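You operate a simulated robot arm through the tools that you are given. There is no shell and no other tool.

You are at the controls of a simulated robot arm. One attempt, no reset.

Task
Wipe the glue off the green top piece and stand its heel on the bench.
Fine: draw the slide out first and leave it out; put the rag back; the heel goes back in the row; leave the other heels and top pieces where they are. What is to be rubbed or washed off counts as gone when no trace of it is left.

Only the result counts: the job must be done as asked and must still hold three seconds after the hand-in. Knocking over, shifting, dropping, spilling or breaking anything else fails it.

Robot
A 6-joint arm with a two-finger parallel gripper, fixed in place. Base frame: the origin is at the foot of the arm, x ahead of it, y to its left, z up; the work surface is at about z = 0.8. Lengths are in m, angles in rad, forces in N, time in s.
With the tool pointing down near the work surface it reaches from about 0.26 to 0.68 m from the base axis. Its first joint turns from -1.152 to 1.152 rad. Payload 2.9 kg.
The tool frame sits at the grasp point between the pads (the TCP): z along the fingers, y along the line on which they close. The tips reach 0.03 m beyond it. The gripper opens to 0.11 m. The fingers are 0.02 m wide and 0.01 m thick; the gripper's body (0.048 by 0.112 m) begins 0.055 m behind the TCP.
Orientation is told as [roll, pitch, yaw] about the base's x, y, z axes, in that order, counted from this pose: with the fingers straight down and closing along the base's y, the tool's x points along the base's -x, its y along +y and its z along -z.

Tools
- The arm moves only by the tool nudge_tool. Its argument "steps" is a list of rows, each a list of 7 numbers: the shift along the tool's x, y, z in mm, then the turn, a rotation vector about the tool's x, y, z in rad, then the gripper command, from -1 (fully open) to 1 (shut), values between in proportion. In form: [[dx, dy, dz, rx, ry, rz, fingers], ...]. A call has 1 to 20 rows; each row shifts and turns the commanded pose from where the row before left it, along the tool's axes as they then stand. A row lasts 0.2 s, in which the tool goes at most 0.05 m and 0.15 rad; a call with a longer step from one row to the next is refused whole, and so is a gripper value outside its range. Where a pose cannot be reached the arm comes as near as it can. A force on the tool above 40 N (or 10 N above the force at the start of the call, whichever is more), or a blocked arm, ends the call early, and 0.2 s more pass. The fingers move at their own pace (about 0.108 m/s each) and stop on an object; they squeeze with about 44 N. The grip force told is the motor's: it shows also when the fingers shut on nothing. Time passes only in rows, and 0.2 s behind the last, so rows that do not move let the fingers close. The reply holds the time, the measured pose of the TCP, the force on the tool along the base axes, the opening and the grip force, in the units named above and with some noise, with the torque about the TCP (base axes, N m) and any sound that the robot's microphone picked up, and new pictures: "show" is both (left out), scene, wrist or none.
- Cameras (640 x 400 px; columns grow to the right, rows downward): "scene" is fixed at [0.0794, 0.4358, 1.3851]; the picture's right is [-0.73, -0.68, 0.00], its down [-0.38, 0.41, -0.83] and it looks along [0.56, -0.61, -0.56] (base axes); focal length 318 px, centre (320, 200). "wrist" rides on the gripper at [0.072, 0.017, -0.103] in the tool frame; the picture's right is [-0.23, 0.97, 0.00], its down [-0.76, -0.18, -0.62] and it looks along [-0.61, -0.14, 0.78] (tool axes); focal length 222 px, centre (320, 200). There is no depth. A picture from a camera that has moved, and an enlarged one, comes with that camera's place and axes in the base frame and with its lens.
- inspect(camera, box): a new picture of the part [left, top, right, bottom] of that camera's present view, enlarged. No time passes.
- sign_off(): hands the job in; it is judged then, once.

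Nothing tells you positions but the pictures and the camera data. Unless the task says otherwise, let go and move clear before handing in.

The tools are called after "Call:" as a command line: name --pt "numbers of a row" for each row, then --argument value for the rest, lists and objects as JSON in quotes. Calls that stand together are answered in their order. nudge_tool: Moves the arm, as the interface text tells. Its arguments: {"type":"object","properties":{"steps":{"type":"array","items":{"type":"array","items":{"type":"number"}}},"show":{"type":"string","enum":["both","scene","wrist","none"]}},"required":["steps"]} The other tools are called the same way: inspect (camera, box) takes an enlarged picture of a part of a camera's view; sign_off () hands the job in.

At the start:

```text
time_s: 0.0
eef_pos: [0.4696, 0.0201, 1.1521]
orientation: [-0.001, 0.001, 0.0]
contact_force: [-0.2, 0.8, -0.1]
wrist_torque: [0.0, 0.04, 0.03]
grip_width: 0.1098
finger_force: 0.1
```

scene: 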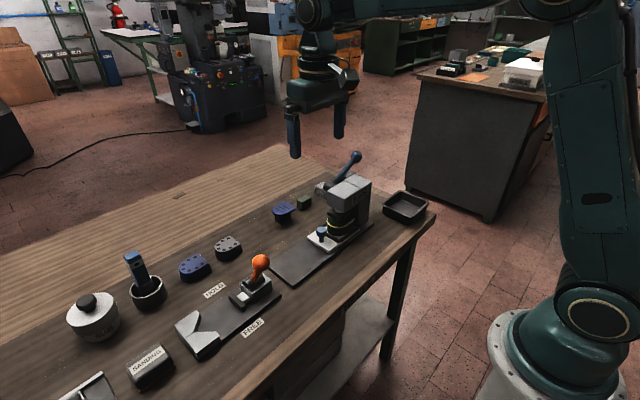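
wrist: 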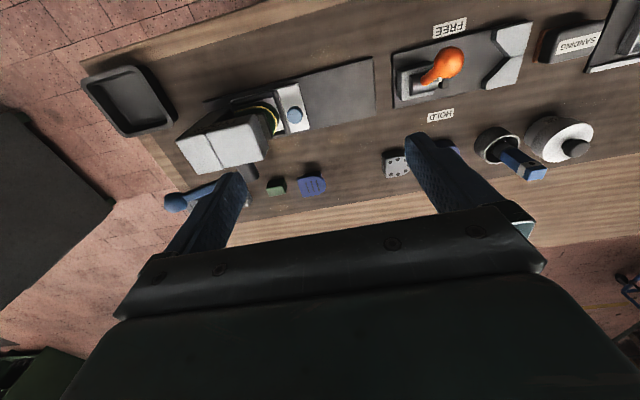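

I see a bench with a press (blue lever), a slide in it, some heels/top pieces, a clamp with an orange toggle (FREE/HOLD), a sanding block and a few tins. I'll look closer before moving.

Call:
inspect --camera "scene" --box '[240, 140, 440, 290]'

Call:
inspect --camera "scene" --box '[50, 220, 300, 400]'

Call:
inspect --camera "wrist" --box '[80, 20, 400, 220]'

Call:
inspect --camera "wrist" --box '[370, 0, 640, 190]'

```text
2.67 times, centred on (340, 215) of scene
camera zoom: at [0.0794, 0.4358, 1.3851], right [-0.73, -0.68, 0.0], down [-0.38, 0.41, -0.83], along [0.56, -0.61, -0.56], focal length 848 px, centre (267, 160)
```

zoom: 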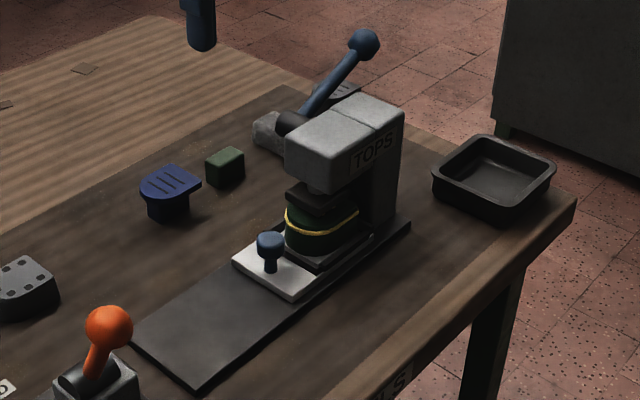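

```text
2.22 times, centred on (175, 310) of scene
camera zoom: at [0.0794, 0.4358, 1.3851], right [-0.73, -0.68, 0.0], down [-0.38, 0.41, -0.83], along [0.56, -0.61, -0.56], focal length 706 px, centre (642, -44)
```

zoom: 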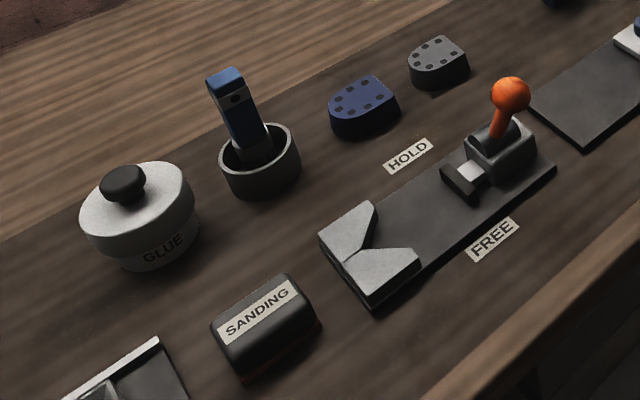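

```text
2.00 times, centred on (240, 120) of wrist
camera zoom: at [0.3963, 0.0373, 1.2555], right [0.23, 0.97, 0.0], down [0.76, -0.18, 0.62], along [0.61, -0.14, -0.78], focal length 444 px, centre (480, 360)
```

zoom: 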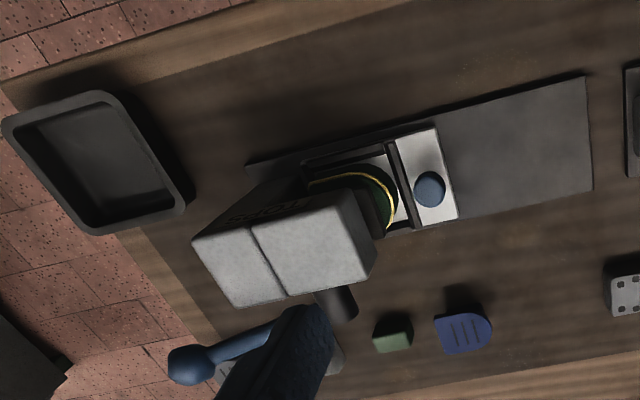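

```text
2.11 times, centred on (505, 95) of wrist
camera zoom: at [0.3963, 0.0373, 1.2555], right [0.23, 0.97, 0.0], down [0.76, -0.18, 0.62], along [0.61, -0.14, -0.78], focal length 468 px, centre (-70, 421)
```

zoom: 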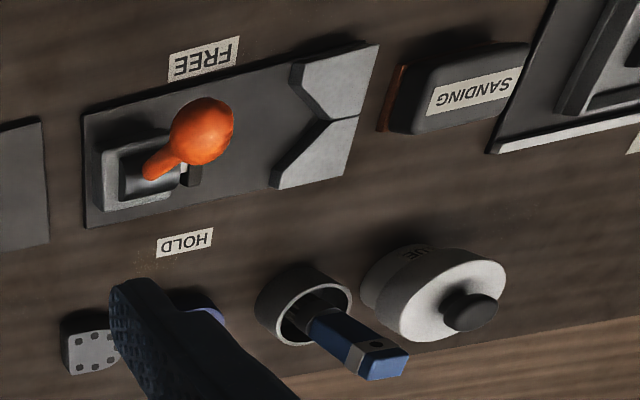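

The press holds a heel with a green piece and a yellow glue line, and a slide with a blue knob. I don't see a rag yet, so I'll move the arm high up to the left to look at that end of the bench.

Call:
nudge_tool --pt "30 40 0 0 0 0 -1" --pt "30 40 0 0 0 0 -1" --pt "30 40 0 0 0 0 -1" --pt "0 40 0 0 0 0 -1" --pt "0 40 0 0 0 0 -1" --pt "0 40 0 0 0 0 -1" --pt "0 0 0 0 0 0 -1"

```text
time_s: 1.6
eef_pos: [0.3789, 0.2625, 1.1539]
orientation: [0.0, 0.001, 0.0]
contact_force: [-0.1, -0.1, 0.5]
wrist_torque: [0.01, -0.02, 0.01]
grip_width: 0.1098
finger_force: 0.0
camera wrist: at [0.3068, 0.2792, 1.2566], right [0.23, 0.97, 0.0], down [0.76, -0.18, 0.62], along [0.61, -0.14, -0.78], focal length 222 px, centre (320, 200)
```

scene: 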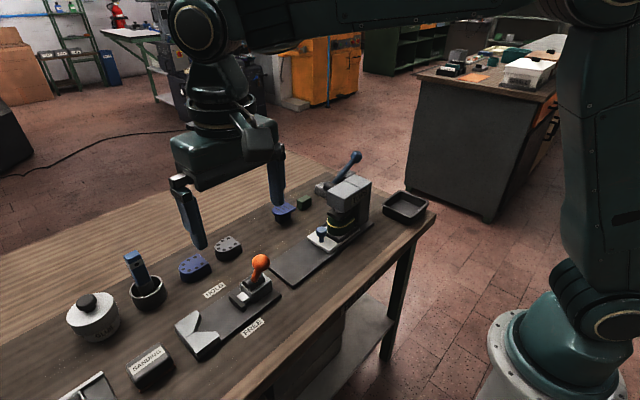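
wrist: 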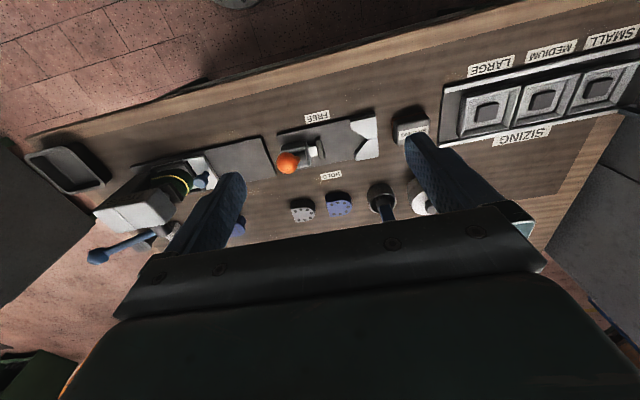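

Call:
inspect --camera "wrist" --box '[380, 10, 640, 220]'

Call:
inspect --camera "wrist" --box '[0, 80, 280, 290]'

Call:
nudge_tool --pt "0 -50 0 0 0 0 -1" --pt "0 -50 0 0 0 0 -1" --pt "0 -50 0 0 0 0 -1" --pt "0 -50 0 0 0 0 -1" --pt "0 -50 0 0 0 0 -1" --pt "0 -50 0 0 0 0 -1" --pt "0 -50 0 0 0 0 -1" --pt "0 -50 0 0 0 0 -1" --pt "0 -50 0 0 0 0 -1" --pt "0 0 0 0 0 0 -1"

```text
1.90 times, centred on (510, 115) of wrist
camera zoom: at [0.3068, 0.2792, 1.2566], right [0.23, 0.97, 0.0], down [0.76, -0.18, 0.62], along [0.61, -0.14, -0.78], focal length 423 px, centre (-42, 362)
```

zoom: 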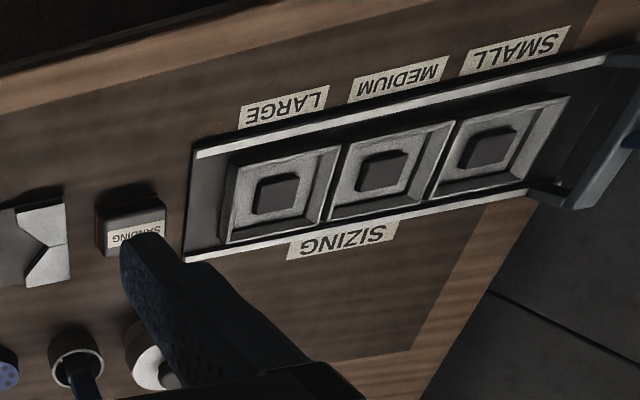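

```text
1.90 times, centred on (140, 185) of wrist
camera zoom: at [0.3068, 0.2792, 1.2566], right [0.23, 0.97, 0.0], down [0.76, -0.18, 0.62], along [0.61, -0.14, -0.78], focal length 423 px, centre (663, 229)
```

zoom: 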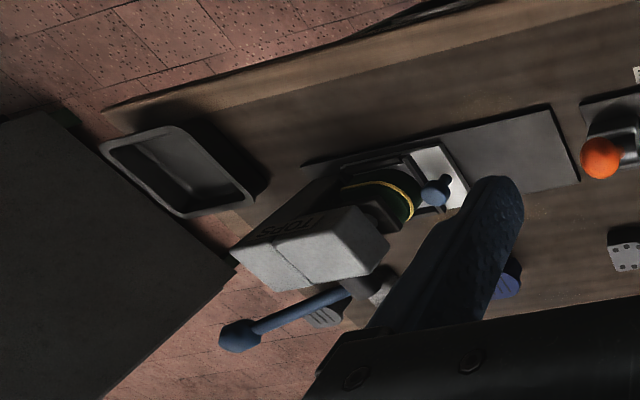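

```text
time_s: 3.8
eef_pos: [0.3778, -0.1899, 1.1525]
orientation: [0.001, -0.002, 0.0]
contact_force: [0.0, 0.3, -0.1]
wrist_torque: [0.0, 0.0, 0.01]
grip_width: 0.1102
finger_force: 0.1
camera wrist: at [0.3061, -0.1731, 1.2563], right [0.23, 0.97, 0.0], down [0.76, -0.18, 0.62], along [0.61, -0.14, -0.78], focal length 222 px, centre (320, 200)
```

scene: 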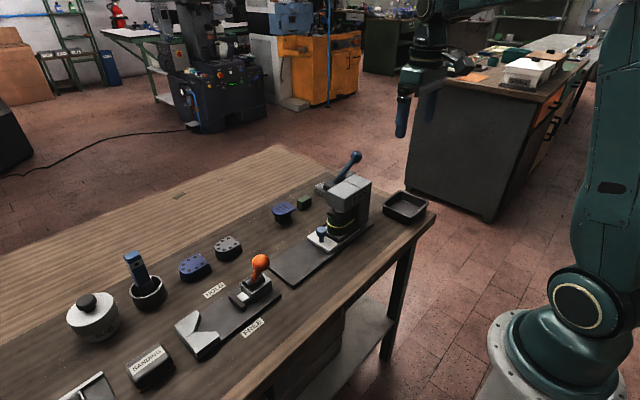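
wrist: 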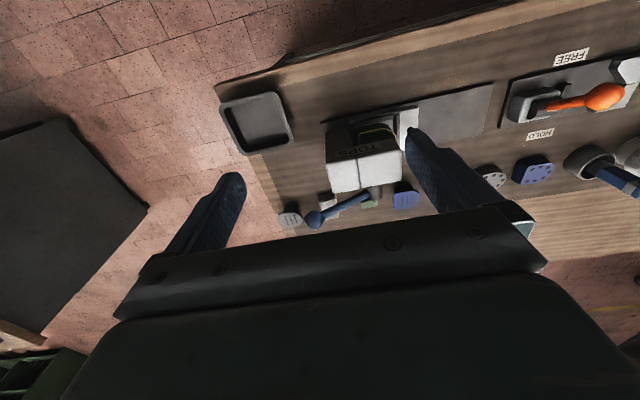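

Call:
inspect --camera "wrist" --box '[200, 80, 440, 240]'

Call:
inspect --camera "scene" --box '[260, 140, 380, 220]'

Call:
inspect --camera "scene" --box '[300, 180, 400, 260]'

```text
2.50 times, centred on (320, 160) of wrist
camera zoom: at [0.3061, -0.1731, 1.2563], right [0.23, 0.97, 0.0], down [0.76, -0.18, 0.62], along [0.61, -0.14, -0.78], focal length 555 px, centre (320, 300)
```

zoom: 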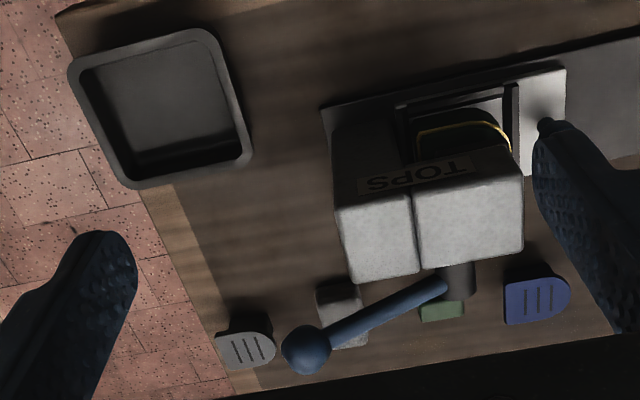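

```text
5.00 times, centred on (320, 180) of scene
camera zoom: at [0.0795, 0.4358, 1.3851], right [-0.73, -0.68, 0.0], down [-0.38, 0.41, -0.83], along [0.56, -0.61, -0.56], focal length 1589 px, centre (320, 300)
```

zoom: 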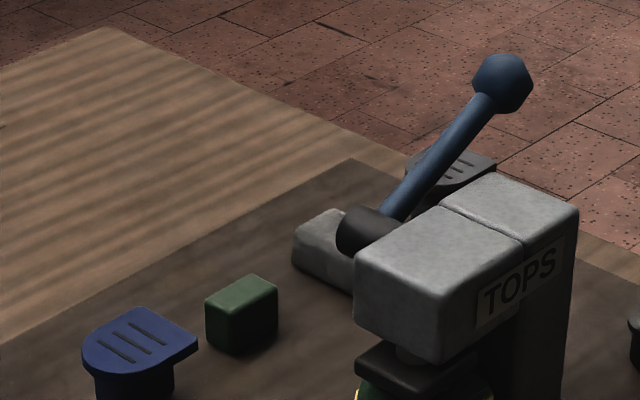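

```text
5.00 times, centred on (350, 220) of scene
camera zoom: at [0.0795, 0.4358, 1.3851], right [-0.73, -0.68, 0.0], down [-0.38, 0.41, -0.83], along [0.56, -0.61, -0.56], focal length 1589 px, centre (170, 100)
```

zoom: 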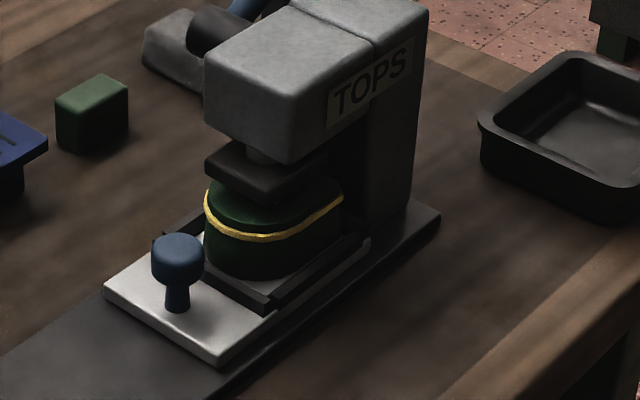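

The glued heel stands in the press slide; the grey lump beside the lever may be the rag. I'll go to a pose in front of the slide, gripper turned 90°, to see the press from its open side.

Call:
nudge_tool --pt "-20 48 0 0 0 0 -1" --pt "-20 48 0 0 0 0 -1" --pt "-20 48 0 0 0 0 -1" --pt "-20 48 0 0 0 0 -1" --pt "-20 48 0 0 0 0 -1" --pt "-20 48 0 0 0 0 -1" --pt "0 0 0 0 0 0.15 -1" --pt "0 0 0 0 0 0.15 -1" --pt "0 0 0 0 0 0.15 -1" --pt "0 0 0 0 0 0.15 -1" --pt "0 0 0 0 0 0.15 -1" --pt "0 0 0 0 0 0.15 -1" --pt "0 0 0 0 0 0.15 -1" --pt "0 0 0 0 0 0.15 -1" --pt "0 0 0 0 0 0.15 -1" --pt "0 0 0 0 0 0.15 -1" --pt "0 0 0 0 0 0.0708 -1" --pt "0 0 40 0 0 0 -1" --pt "0 0 40 0 0 0 -1" --pt "0 0 0 0 0 0 -1"

```text
refused: row 1 steps farther than a row can; nothing moved
```

The first row was slightly too long; I'll shorten the steps.

Call:
nudge_tool --pt "-18 45 0 0 0 0 -1" --pt "-18 45 0 0 0 0 -1" --pt "-18 45 0 0 0 0 -1" --pt "-18 45 0 0 0 0 -1" --pt "-18 45 0 0 0 0 -1" --pt "-18 45 0 0 0 0 -1" --pt "0 0 0 0 0 0.15 -1" --pt "0 0 0 0 0 0.15 -1" --pt "0 0 0 0 0 0.15 -1" --pt "0 0 0 0 0 0.15 -1" --pt "0 0 0 0 0 0.15 -1" --pt "0 0 0 0 0 0.15 -1" --pt "0 0 0 0 0 0.15 -1" --pt "0 0 0 0 0 0.15 -1" --pt "0 0 0 0 0 0.15 -1" --pt "0 0 0 0 0 0.15 -1" --pt "0 0 0 0 0 0.0708 -1" --pt "0 0 40 0 0 0 -1" --pt "0 0 40 0 0 0 -1" --pt "0 0 0 0 0 0 -1"

```text
time_s: 8.0
eef_pos: [0.4876, 0.0819, 1.0703]
orientation: [0.0, 0.0, -1.571]
contact_force: [0.0, -0.3, -0.3]
wrist_torque: [-0.04, 0.0, 0.02]
grip_width: 0.1097
finger_force: 0.1
camera wrist: at [0.5045, 0.154, 1.1739], right [0.97, -0.23, 0.0], down [-0.18, -0.76, 0.62], along [-0.14, -0.61, -0.78], focal length 222 px, centre (320, 200)
```

scene: 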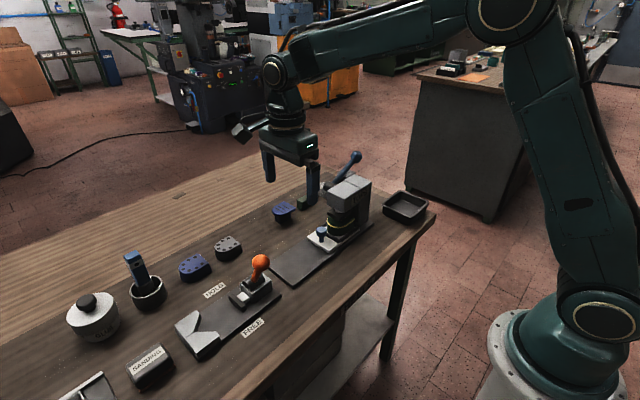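
wrist: 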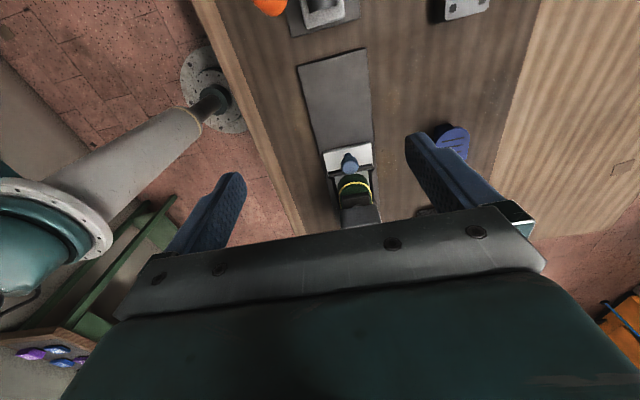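

Call:
inspect --camera "wrist" --box '[280, 30, 480, 240]'

Call:
inspect --camera "wrist" --box '[310, 130, 400, 220]'

```text
1.90 times, centred on (380, 135) of wrist
camera zoom: at [0.5045, 0.154, 1.1739], right [0.97, -0.23, 0.0], down [-0.18, -0.76, 0.62], along [-0.14, -0.61, -0.78], focal length 423 px, centre (206, 324)
```

zoom: 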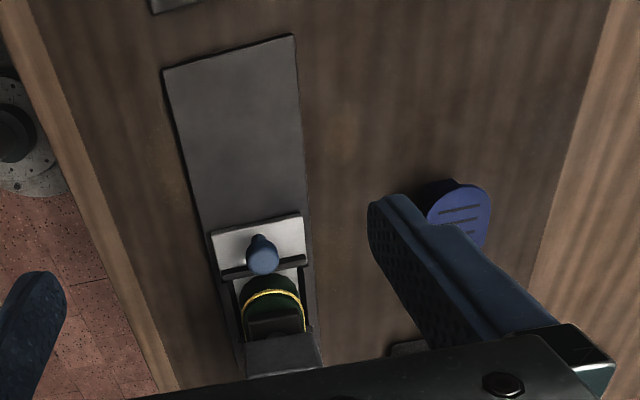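

```text
4.44 times, centred on (355, 175) of wrist
camera zoom: at [0.5045, 0.154, 1.1739], right [0.97, -0.23, 0.0], down [-0.18, -0.76, 0.62], along [-0.14, -0.61, -0.78], focal length 987 px, centre (164, 311)
```

zoom: 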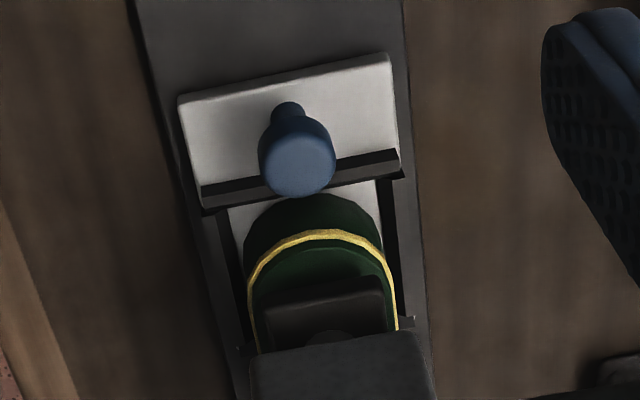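

The knob is at about (0.511, -0.039), top near z 0.859, slide plate at about 0.815. I'll move above it with the fingers closing along x and check before going down.

Call:
nudge_tool --pt "-40 7.8 0 0 0 0 -1" --pt "-40 7.8 0 0 0 0 -1" --pt "-40 7.8 0 0 0 0 -1" --pt "0 0 40 0 0 0 -1" --pt "0 0 40 0 0 0 -1" --pt "0 0 40 0 0 0 -1" --pt "0 0 0 0 0 0 -1"

```text
time_s: 9.6
eef_pos: [0.5099, -0.0402, 0.953]
orientation: [0.001, -0.001, -1.57]
contact_force: [-0.2, -1.0, -0.6]
wrist_torque: [-0.01, -0.04, 0.0]
grip_width: 0.11
finger_force: 0.0
camera wrist: at [0.5276, 0.0323, 1.0557], right [0.97, -0.23, 0.0], down [-0.18, -0.76, 0.62], along [-0.14, -0.61, -0.78], focal length 222 px, centre (320, 200)
```

scene: 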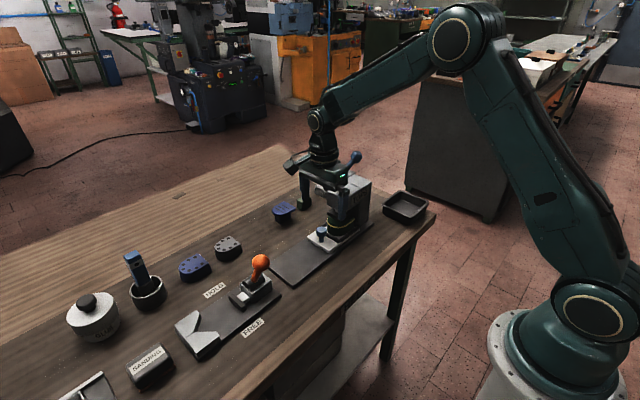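
wrist: 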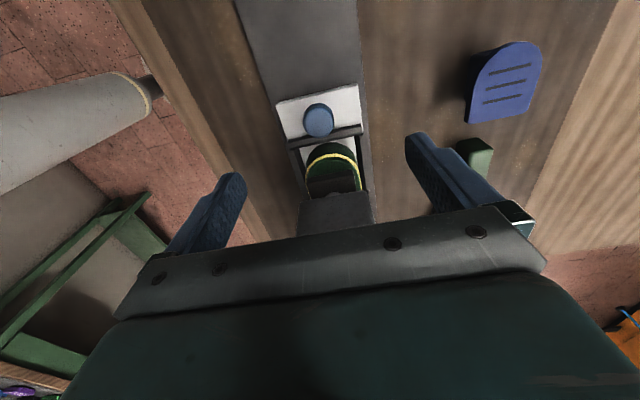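

Knob lines up between the fingers; I go down around it and close.

Call:
nudge_tool --pt "4 2 30 0 0 0 -1" --pt "0 0 30 0 0 0 -1" --pt "0 0 25 0 0 0 -1" --pt "0 0 14 0 0 0 -1" --pt "0 0 0 0 0 0 -1"

Call:
inspect --camera "scene" --box '[280, 160, 400, 260]'

Call:
inspect --camera "wrist" --box '[200, 40, 440, 240]'

```text
time_s: 10.8
eef_pos: [0.5108, -0.0363, 0.8524]
orientation: [0.0, 0.0, -1.571]
contact_force: [-0.8, -0.5, -0.1]
wrist_torque: [0.02, 0.02, -0.01]
grip_width: 0.1101
finger_force: 0.0
camera wrist: at [0.5291, 0.0371, 0.9564], right [0.97, -0.23, 0.0], down [-0.18, -0.76, 0.62], along [-0.14, -0.61, -0.78], focal length 222 px, centre (320, 200)
```

scene: 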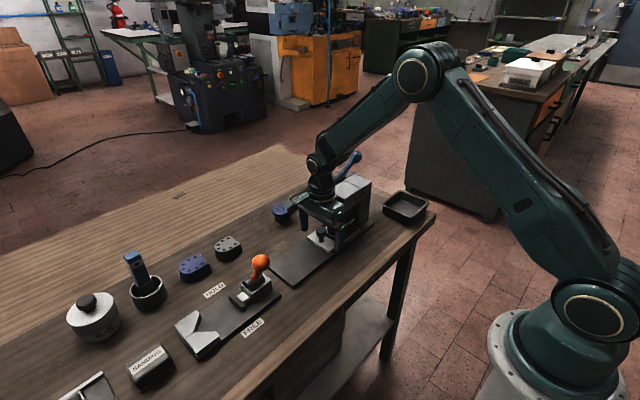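
wrist: 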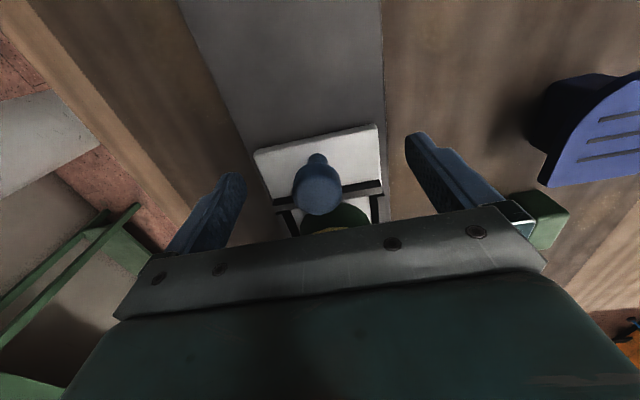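

```text
4.00 times, centred on (340, 210) of scene
camera zoom: at [0.0794, 0.4358, 1.3851], right [-0.73, -0.68, 0.0], down [-0.38, 0.41, -0.83], along [0.56, -0.61, -0.56], focal length 1271 px, centre (240, 160)
```

zoom: 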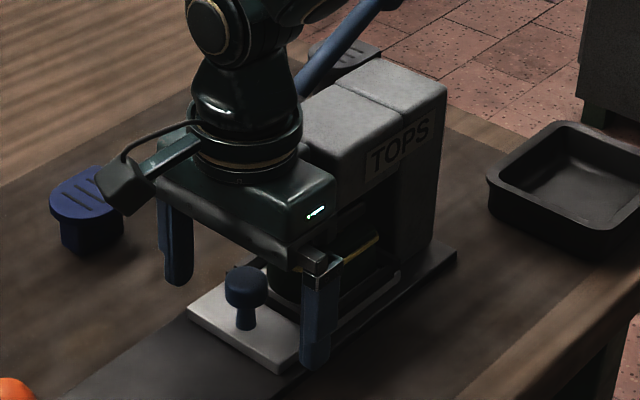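

```text
2.00 times, centred on (320, 140) of wrist
camera zoom: at [0.5291, 0.0371, 0.9564], right [0.97, -0.23, 0.0], down [-0.18, -0.76, 0.62], along [-0.14, -0.61, -0.78], focal length 444 px, centre (320, 320)
```

zoom: 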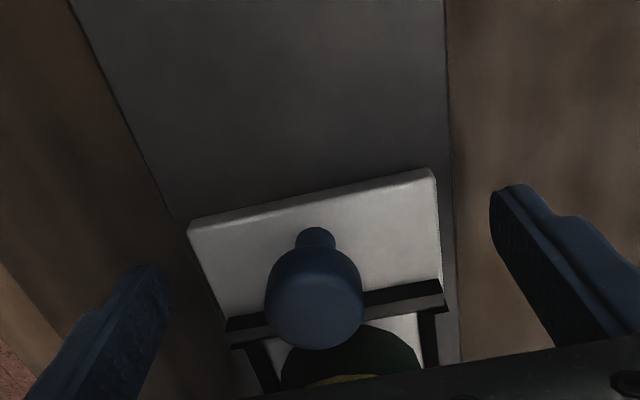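

Call:
nudge_tool --pt "0 0 0 0 0 0 1" --pt "0 0 0 0 0 0 1" --pt "0 0 0 0 0 0 1" --pt "0 0 0 0 0 0 1"

```text
time_s: 11.8
eef_pos: [0.5096, -0.0356, 0.8533]
orientation: [-0.004, -0.001, -1.568]
contact_force: [-15.9, 0.7, 5.1]
wrist_torque: [-0.06, 0.22, 0.02]
grip_width: 0.0276
finger_force: 44.9
camera wrist: at [0.528, 0.0371, 0.9564], right [0.97, -0.23, 0.0], down [-0.17, -0.76, 0.62], along [-0.14, -0.61, -0.78], focal length 222 px, centre (320, 200)
```

scene: 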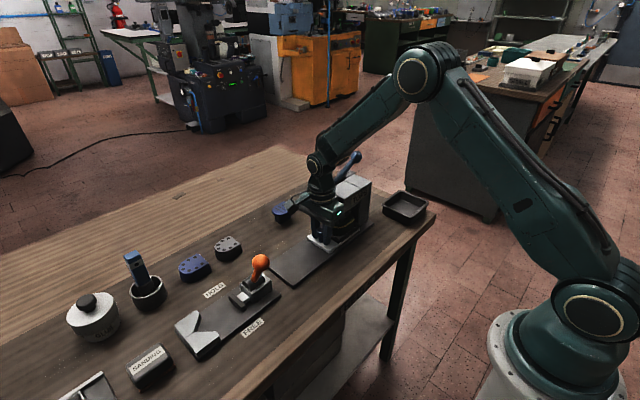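
wrist: 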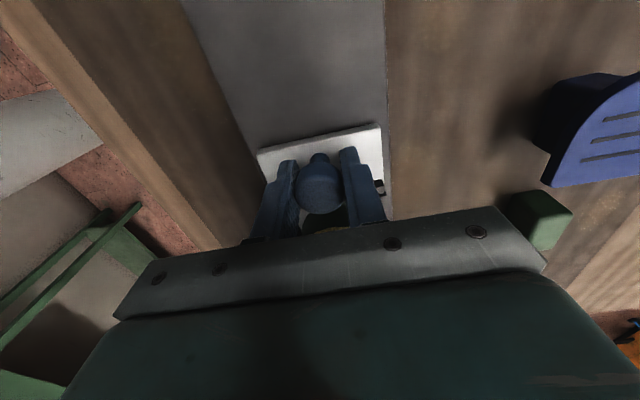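

Knob gripped (0.0276 m wide). I ease out the side load and draw the slide gently toward +y.

Call:
nudge_tool --pt "0 -1.5 0 0 0 0 1" --pt "5 0 0 0 0 0 1" --pt "8 0 0 0 0 0 1" --pt "8 0 0 0 0 0 1" --pt "8 0 0 0 0 0 1"

```text
time_s: 13.0
eef_pos: [0.5089, -0.0059, 0.8544]
orientation: [-0.002, 0.0, -1.573]
contact_force: [-7.5, -0.7, -2.3]
wrist_torque: [0.22, 0.14, -0.12]
grip_width: 0.0275
finger_force: 44.8
camera wrist: at [0.5275, 0.0664, 0.9565], right [0.97, -0.23, 0.0], down [-0.18, -0.76, 0.62], along [-0.14, -0.61, -0.78], focal length 222 px, centre (320, 200)
```

scene: 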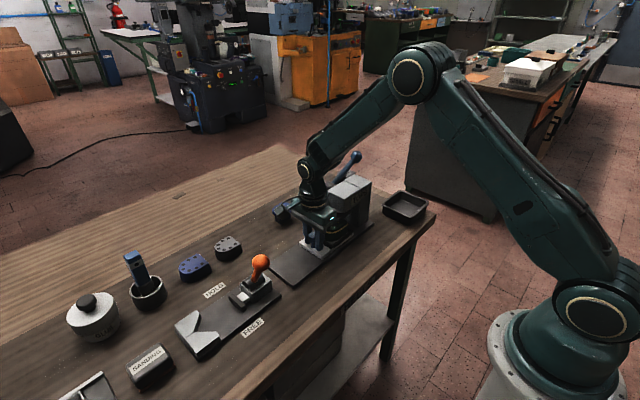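
wrist: 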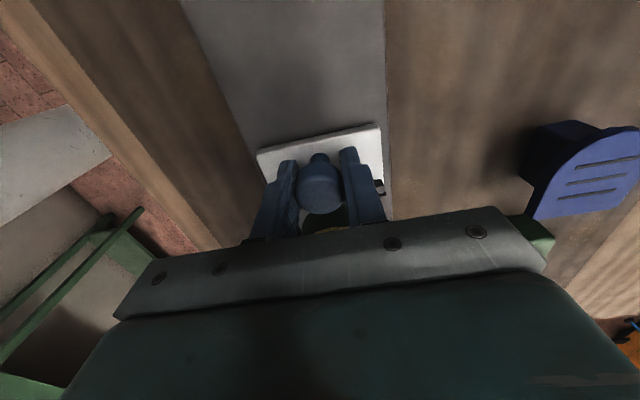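

Call:
nudge_tool --pt "10 -0.5 0 0 0 0 1" --pt "10 0 0 0 0 0 1" --pt "10 0 0 0 0 0 1" --pt "10 0 0 0 0 0 1" --pt "10 0 0 0 0 0 1" --pt "10 0 0 0 0 0 1" --pt "0 0 0 0 0 0 1"

Call:
inspect --camera "scene" --box '[220, 160, 400, 300]'

```text
time_s: 14.6
eef_pos: [0.5106, 0.0547, 0.8534]
orientation: [0.0, 0.0, -1.57]
contact_force: [9.0, 0.8, -19.3]
wrist_torque: [-0.18, -0.1, -0.09]
grip_width: 0.0278
finger_force: 45.3
camera wrist: at [0.5275, 0.1269, 0.9565], right [0.97, -0.23, 0.0], down [-0.18, -0.76, 0.62], along [-0.14, -0.61, -0.78], focal length 222 px, centre (320, 200)
```

scene: 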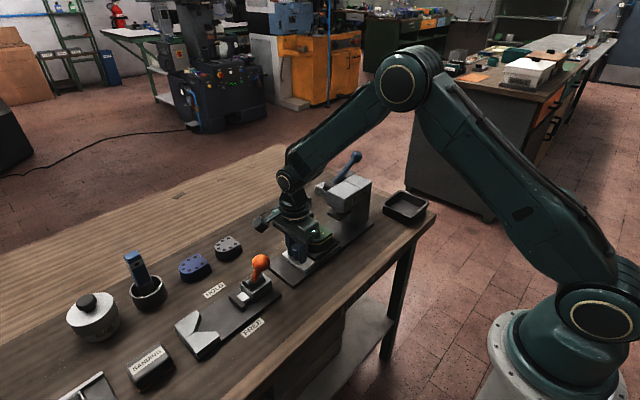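
wrist: 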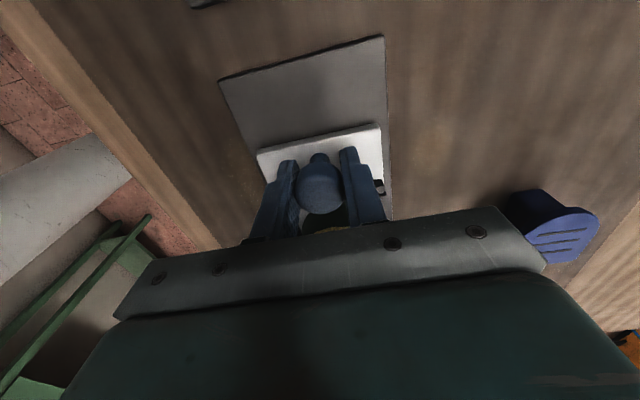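

```text
2.86 times, centred on (310, 230) of scene
camera zoom: at [0.0799, 0.4359, 1.385], right [-0.73, -0.68, 0.0], down [-0.38, 0.41, -0.83], along [0.56, -0.61, -0.56], focal length 908 px, centre (349, 114)
```

zoom: 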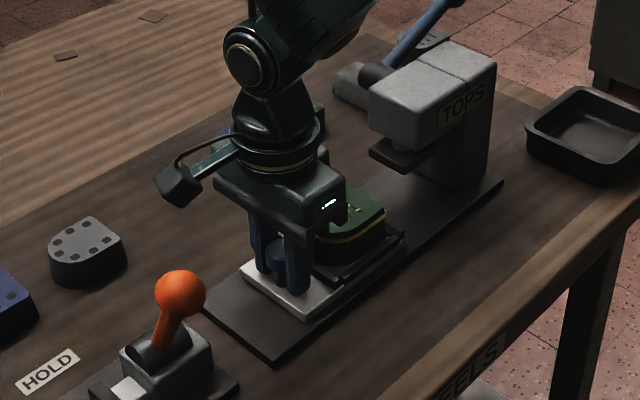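

The heel is clear of the press now. I'll pull a little more to find the slide's end stop.

Call:
nudge_tool --pt "5 0 0 0 0 0 1" --pt "5 0 0 0 0 0 1" --pt "5 0 0 0 0 0 1" --pt "0 0 0 0 0 0 1" --show "scene"

```text
time_s: 15.6
eef_pos: [0.5089, 0.0698, 0.8536]
orientation: [0.002, 0.002, -1.571]
contact_force: [12.7, 0.0, -20.2]
wrist_torque: [-0.22, -0.1, -0.09]
grip_width: 0.0276
finger_force: 45.2
```

scene: 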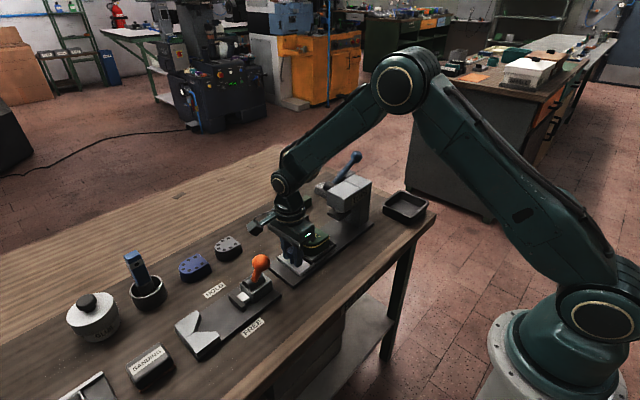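

Call:
nudge_tool --pt "5 0.5 0 0 0 0 1" --pt "5 0.5 0 0 0 0 1" --pt "0 0 0 0 0 0 1" --show "both"

Call:
inspect --camera "scene" --box '[220, 160, 400, 300]'

```text
time_s: 16.4
eef_pos: [0.5105, 0.0785, 0.8543]
orientation: [-0.003, 0.003, -1.571]
contact_force: [1.5, -0.8, -11.6]
wrist_torque: [0.04, 0.09, 0.01]
grip_width: 0.0276
finger_force: 45.6
camera wrist: at [0.5277, 0.1512, 0.9566], right [0.97, -0.23, 0.0], down [-0.18, -0.76, 0.62], along [-0.14, -0.61, -0.78], focal length 222 px, centre (320, 200)
```

scene: 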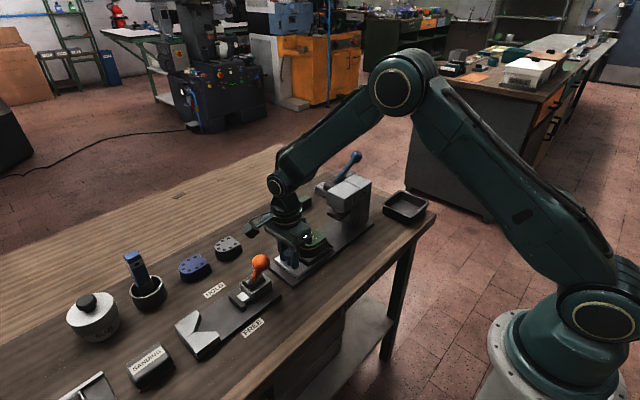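
wrist: 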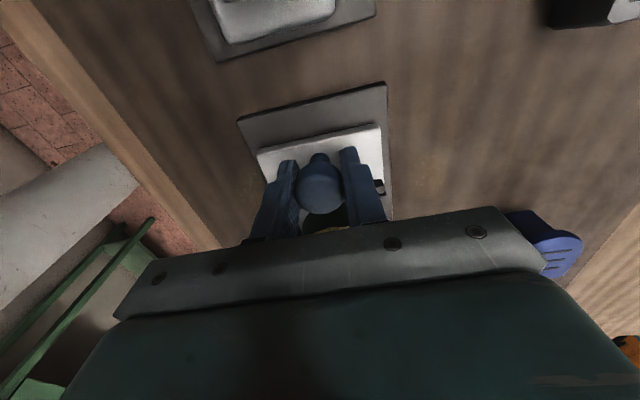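

```text
2.86 times, centred on (310, 230) of scene
camera zoom: at [0.0797, 0.4358, 1.3851], right [-0.73, -0.68, 0.0], down [-0.38, 0.41, -0.83], along [0.56, -0.61, -0.56], focal length 908 px, centre (349, 114)
```

zoom: 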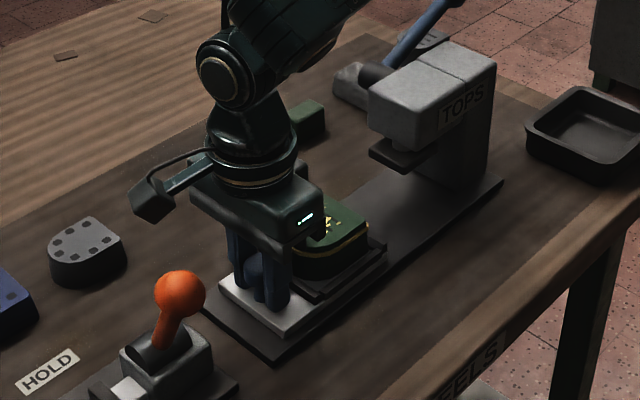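

Call:
nudge_tool --pt "4 0 0 0 0 0 1" --pt "4 0 0 0 0 0 1" --pt "0 0 0 0 0 0 1" --show "none"

```text
time_s: 17.2
eef_pos: [0.5108, 0.0878, 0.8535]
orientation: [-0.004, 0.0, -1.569]
contact_force: [-8.0, 0.3, -8.8]
wrist_torque: [0.26, 0.09, -0.1]
grip_width: 0.0276
finger_force: 45.1
```

Call:
nudge_tool --pt "3 0 0 0 0 0 1" --pt "3 0 0 0 0 0 1" --pt "0 0 0 0 0 0 1" --show "both"

Call:
inspect --camera "scene" --box '[220, 160, 400, 300]'

```text
time_s: 18.0
eef_pos: [0.51, 0.0934, 0.8544]
orientation: [-0.002, 0.001, -1.569]
contact_force: [-13.2, 1.3, -4.5]
wrist_torque: [-0.26, 0.14, 0.03]
grip_width: 0.0276
finger_force: 45.7
camera wrist: at [0.5277, 0.1652, 0.9566], right [0.97, -0.23, 0.0], down [-0.18, -0.76, 0.62], along [-0.14, -0.61, -0.78], focal length 222 px, centre (320, 200)
```

scene: 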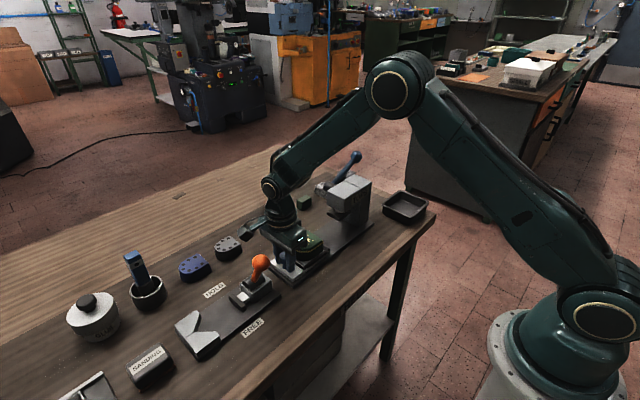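
wrist: 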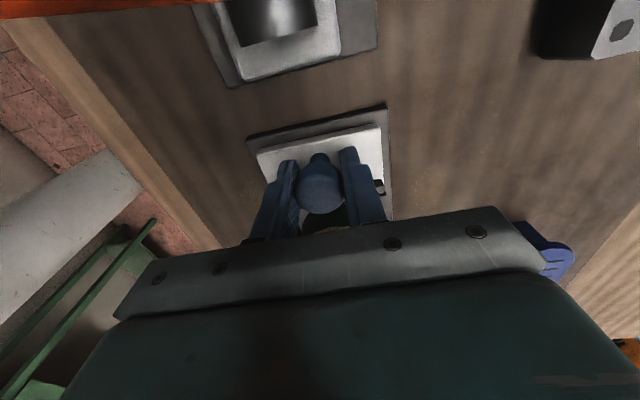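

```text
2.86 times, centred on (310, 230) of scene
camera zoom: at [0.0792, 0.4359, 1.3851], right [-0.73, -0.68, 0.0], down [-0.38, 0.41, -0.83], along [0.56, -0.61, -0.56], focal length 908 px, centre (349, 114)
```

zoom: 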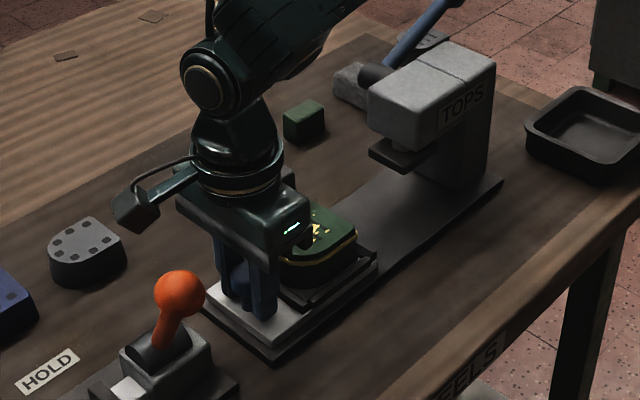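

The slide is out ~0.13 m and there's also a glue smear on top of the green piece. I let go of the knob, rise straight up and look at the heel.

Call:
nudge_tool --pt "0 0 0 0 0 0 -0.3" --pt "0 0 0 0 0 0 -0.3" --pt "0 0 0 0 0 0 -0.3" --pt "0 0 -30 0 0 0 -0.3" --pt "0 0 -40 0 0 0 -0.3" --pt "0 0 -40 0 0 0 -0.3" --pt "0 0 -40 0 0 0 -0.3" --pt "30 0 -40 0 0 0 -1" --pt "30 0 -10 0 0 0 -1" --pt "0 0 0 0 0 0 -1"

Call:
inspect --camera "scene" --box '[240, 190, 380, 300]'

Call:
inspect --camera "wrist" --box '[240, 40, 480, 230]'

```text
time_s: 20.2
eef_pos: [0.5118, 0.1538, 1.052]
orientation: [0.001, 0.0, -1.57]
contact_force: [0.2, -0.2, 0.2]
wrist_torque: [-0.01, -0.03, 0.05]
grip_width: 0.1101
finger_force: 0.0
camera wrist: at [0.5289, 0.2265, 1.1552], right [0.97, -0.23, 0.0], down [-0.18, -0.76, 0.62], along [-0.14, -0.61, -0.78], focal length 222 px, centre (320, 200)
```

scene: 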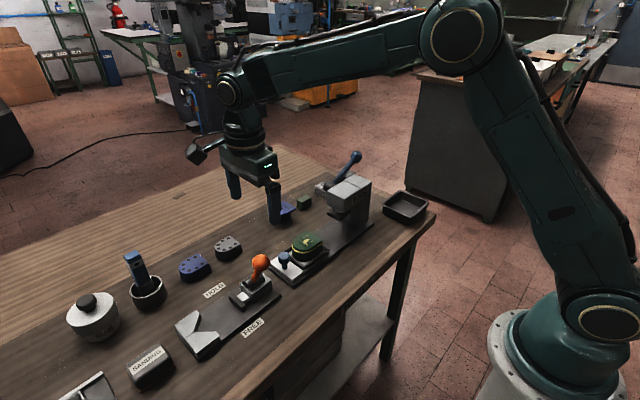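
wrist: 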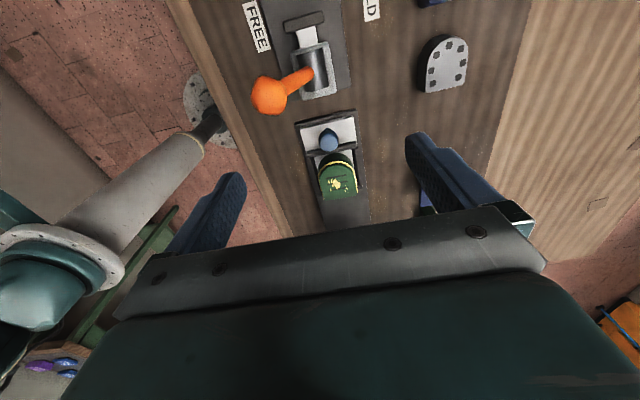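

```text
3.64 times, centred on (310, 245) of scene
camera zoom: at [0.0794, 0.4359, 1.3851], right [-0.73, -0.68, 0.0], down [-0.38, 0.41, -0.83], along [0.56, -0.61, -0.56], focal length 1156 px, centre (356, 36)
```

zoom: 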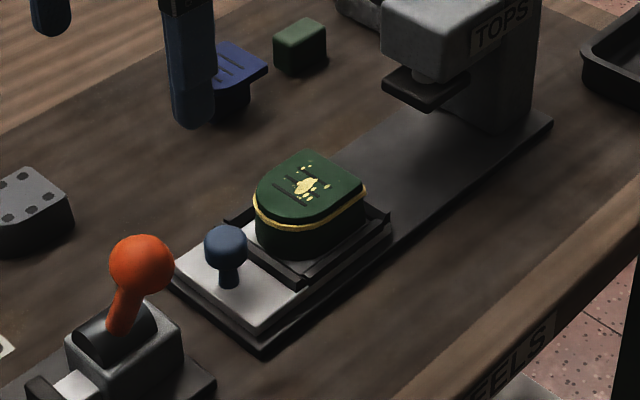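

```text
2.11 times, centred on (360, 135) of wrist
camera zoom: at [0.5289, 0.2265, 1.1552], right [0.97, -0.23, 0.0], down [-0.18, -0.76, 0.62], along [-0.14, -0.61, -0.78], focal length 468 px, centre (236, 337)
```

zoom: 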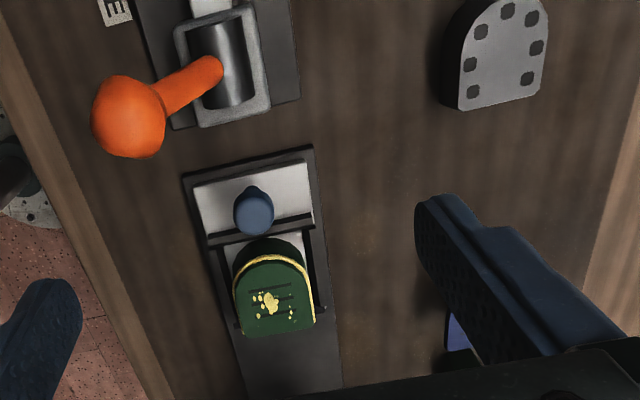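

Glue spots lie on top of the green piece and a yellow bead runs round the joint. Next I look closer at the green block and the grey lump to tell which is the rag.

Call:
nudge_tool --pt "-30 35 0 0 0 0 -1" --pt "-30 35 0 0 0 0 -1" --pt "-10 10 0 0 0 0 -1" --pt "0 0 0 0 0 0 -1"

Call:
inspect --camera "wrist" --box '[240, 40, 480, 230]'

```text
time_s: 21.2
eef_pos: [0.5919, 0.0818, 1.0533]
orientation: [-0.001, 0.0, -1.572]
contact_force: [0.1, 1.3, 0.4]
wrist_torque: [0.01, 0.02, 0.02]
grip_width: 0.1098
finger_force: 0.0
camera wrist: at [0.6092, 0.1534, 1.1545], right [0.97, -0.23, 0.0], down [-0.18, -0.76, 0.62], along [-0.14, -0.61, -0.78], focal length 222 px, centre (320, 200)
```

scene: 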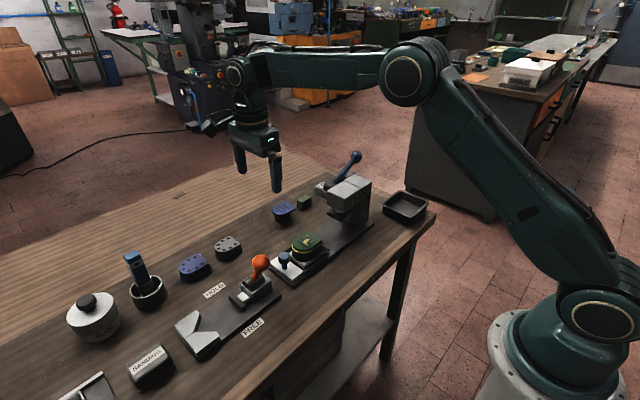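
wrist: 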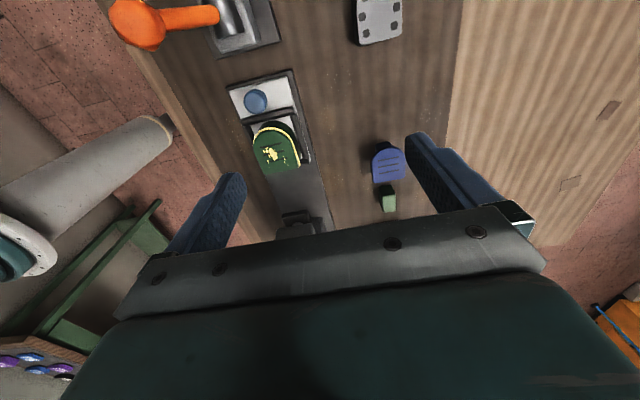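

```text
2.11 times, centred on (360, 135) of wrist
camera zoom: at [0.6092, 0.1534, 1.1545], right [0.97, -0.23, 0.0], down [-0.18, -0.76, 0.62], along [-0.14, -0.61, -0.78], focal length 468 px, centre (236, 337)
```

zoom: 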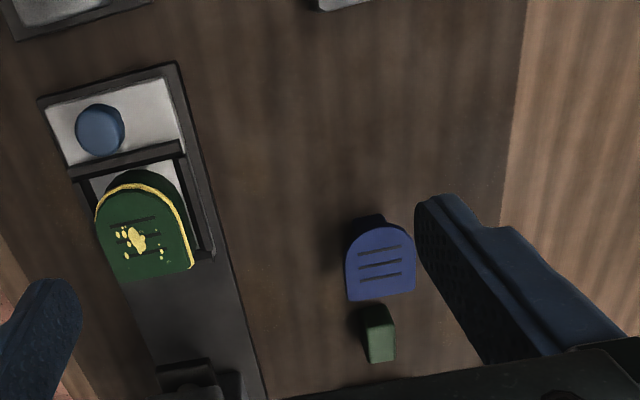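

Call:
nudge_tool --pt "-45 10 0 0 0 0 -1" --pt "-45 10 0 0 0 0 -1" --pt "-30 10 0 0 0 0 -1" --pt "0 0 0 0 0 0 -1" --show "wrist"

Call:
inspect --camera "wrist" --box '[240, 40, 480, 230]'

```text
time_s: 22.2
eef_pos: [0.6221, -0.0371, 1.0545]
orientation: [0.0, 0.001, -1.57]
contact_force: [-0.5, -1.1, 0.3]
wrist_torque: [-0.02, -0.02, -0.01]
grip_width: 0.1099
finger_force: 0.1
camera wrist: at [0.6394, 0.0348, 1.1579], right [0.97, -0.23, 0.0], down [-0.18, -0.76, 0.62], along [-0.14, -0.61, -0.78], focal length 222 px, centre (320, 200)
```

wrist: 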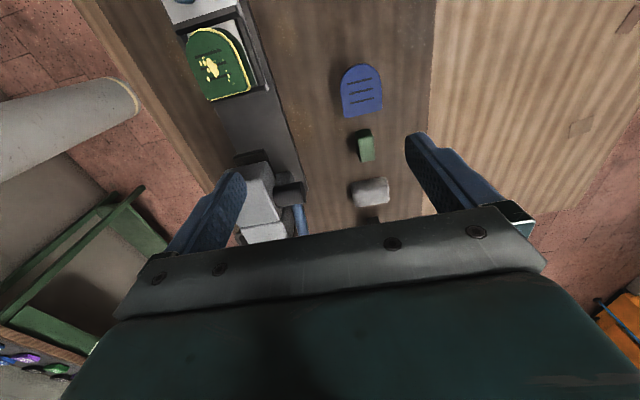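

```text
2.11 times, centred on (360, 135) of wrist
camera zoom: at [0.6394, 0.0348, 1.1579], right [0.97, -0.23, 0.0], down [-0.18, -0.76, 0.62], along [-0.14, -0.61, -0.78], focal length 468 px, centre (236, 337)
```

zoom: 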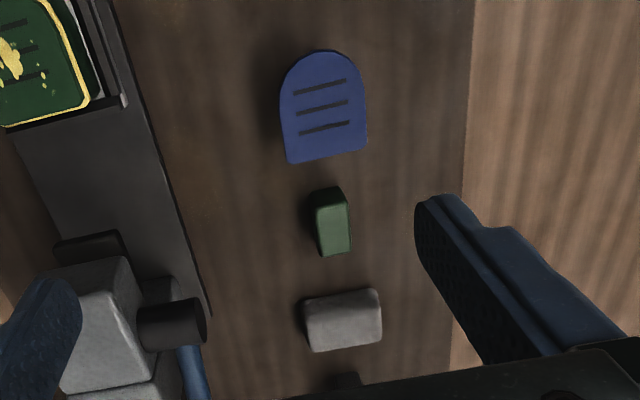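

Call:
inspect --camera "scene" --box '[270, 150, 370, 230]'

Call:
nudge_tool --pt "0 0 -40 0 0 0 -1" --pt "-45 0 -20 0 0 0 -1" --pt "-45 -10 0 0 0 0 -1" --pt "-40 -10 0 0 0 0 -1" --pt "0 0 0 0 0 0 -1" --show "both"

Call:
inspect --camera "wrist" --box '[240, 40, 480, 230]'

```text
5.00 times, centred on (320, 190) of scene
camera zoom: at [0.0795, 0.4358, 1.3851], right [-0.73, -0.68, 0.0], down [-0.38, 0.41, -0.83], along [0.56, -0.61, -0.56], focal length 1589 px, centre (320, 250)
```

zoom: 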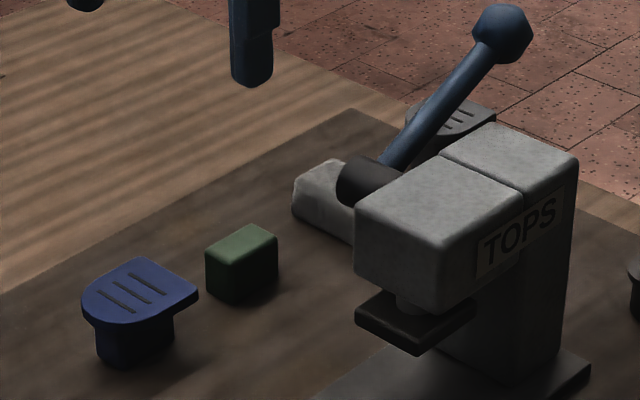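

```text
time_s: 23.4
eef_pos: [0.602, -0.1686, 1.114]
orientation: [0.001, 0.0, -1.57]
contact_force: [0.2, 0.6, 0.0]
wrist_torque: [0.0, -0.01, 0.03]
grip_width: 0.1102
finger_force: 0.2
camera wrist: at [0.6185, -0.0969, 1.2175], right [0.97, -0.23, 0.0], down [-0.18, -0.76, 0.62], along [-0.14, -0.61, -0.78], focal length 222 px, centre (320, 200)
```

scene: 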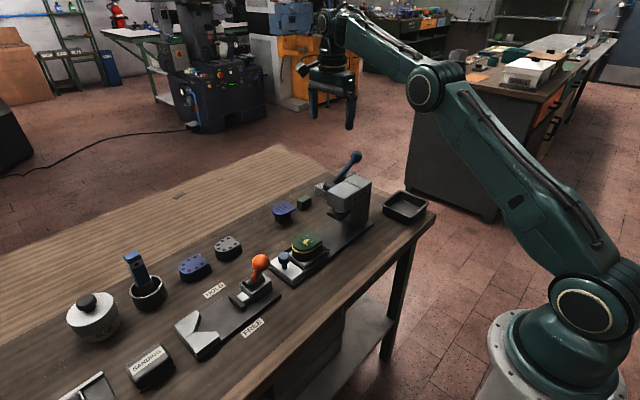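
wrist: 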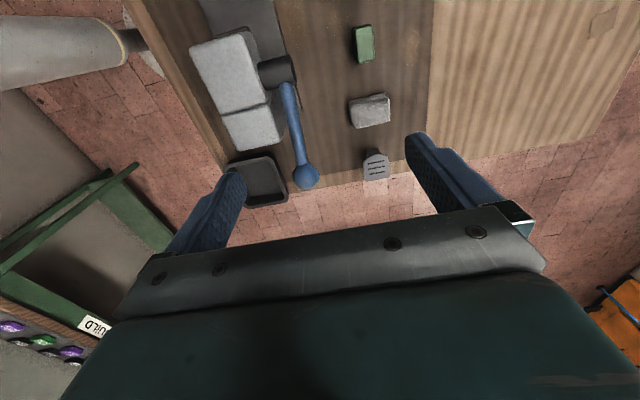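

```text
2.11 times, centred on (360, 135) of wrist
camera zoom: at [0.6185, -0.0969, 1.2175], right [0.97, -0.23, 0.0], down [-0.18, -0.76, 0.62], along [-0.14, -0.61, -0.78], focal length 468 px, centre (236, 337)
```

zoom: 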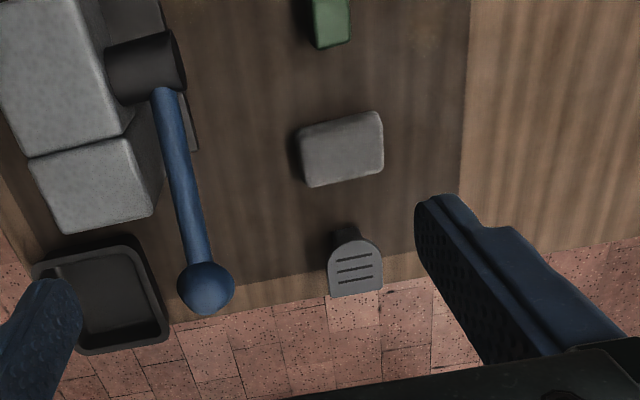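

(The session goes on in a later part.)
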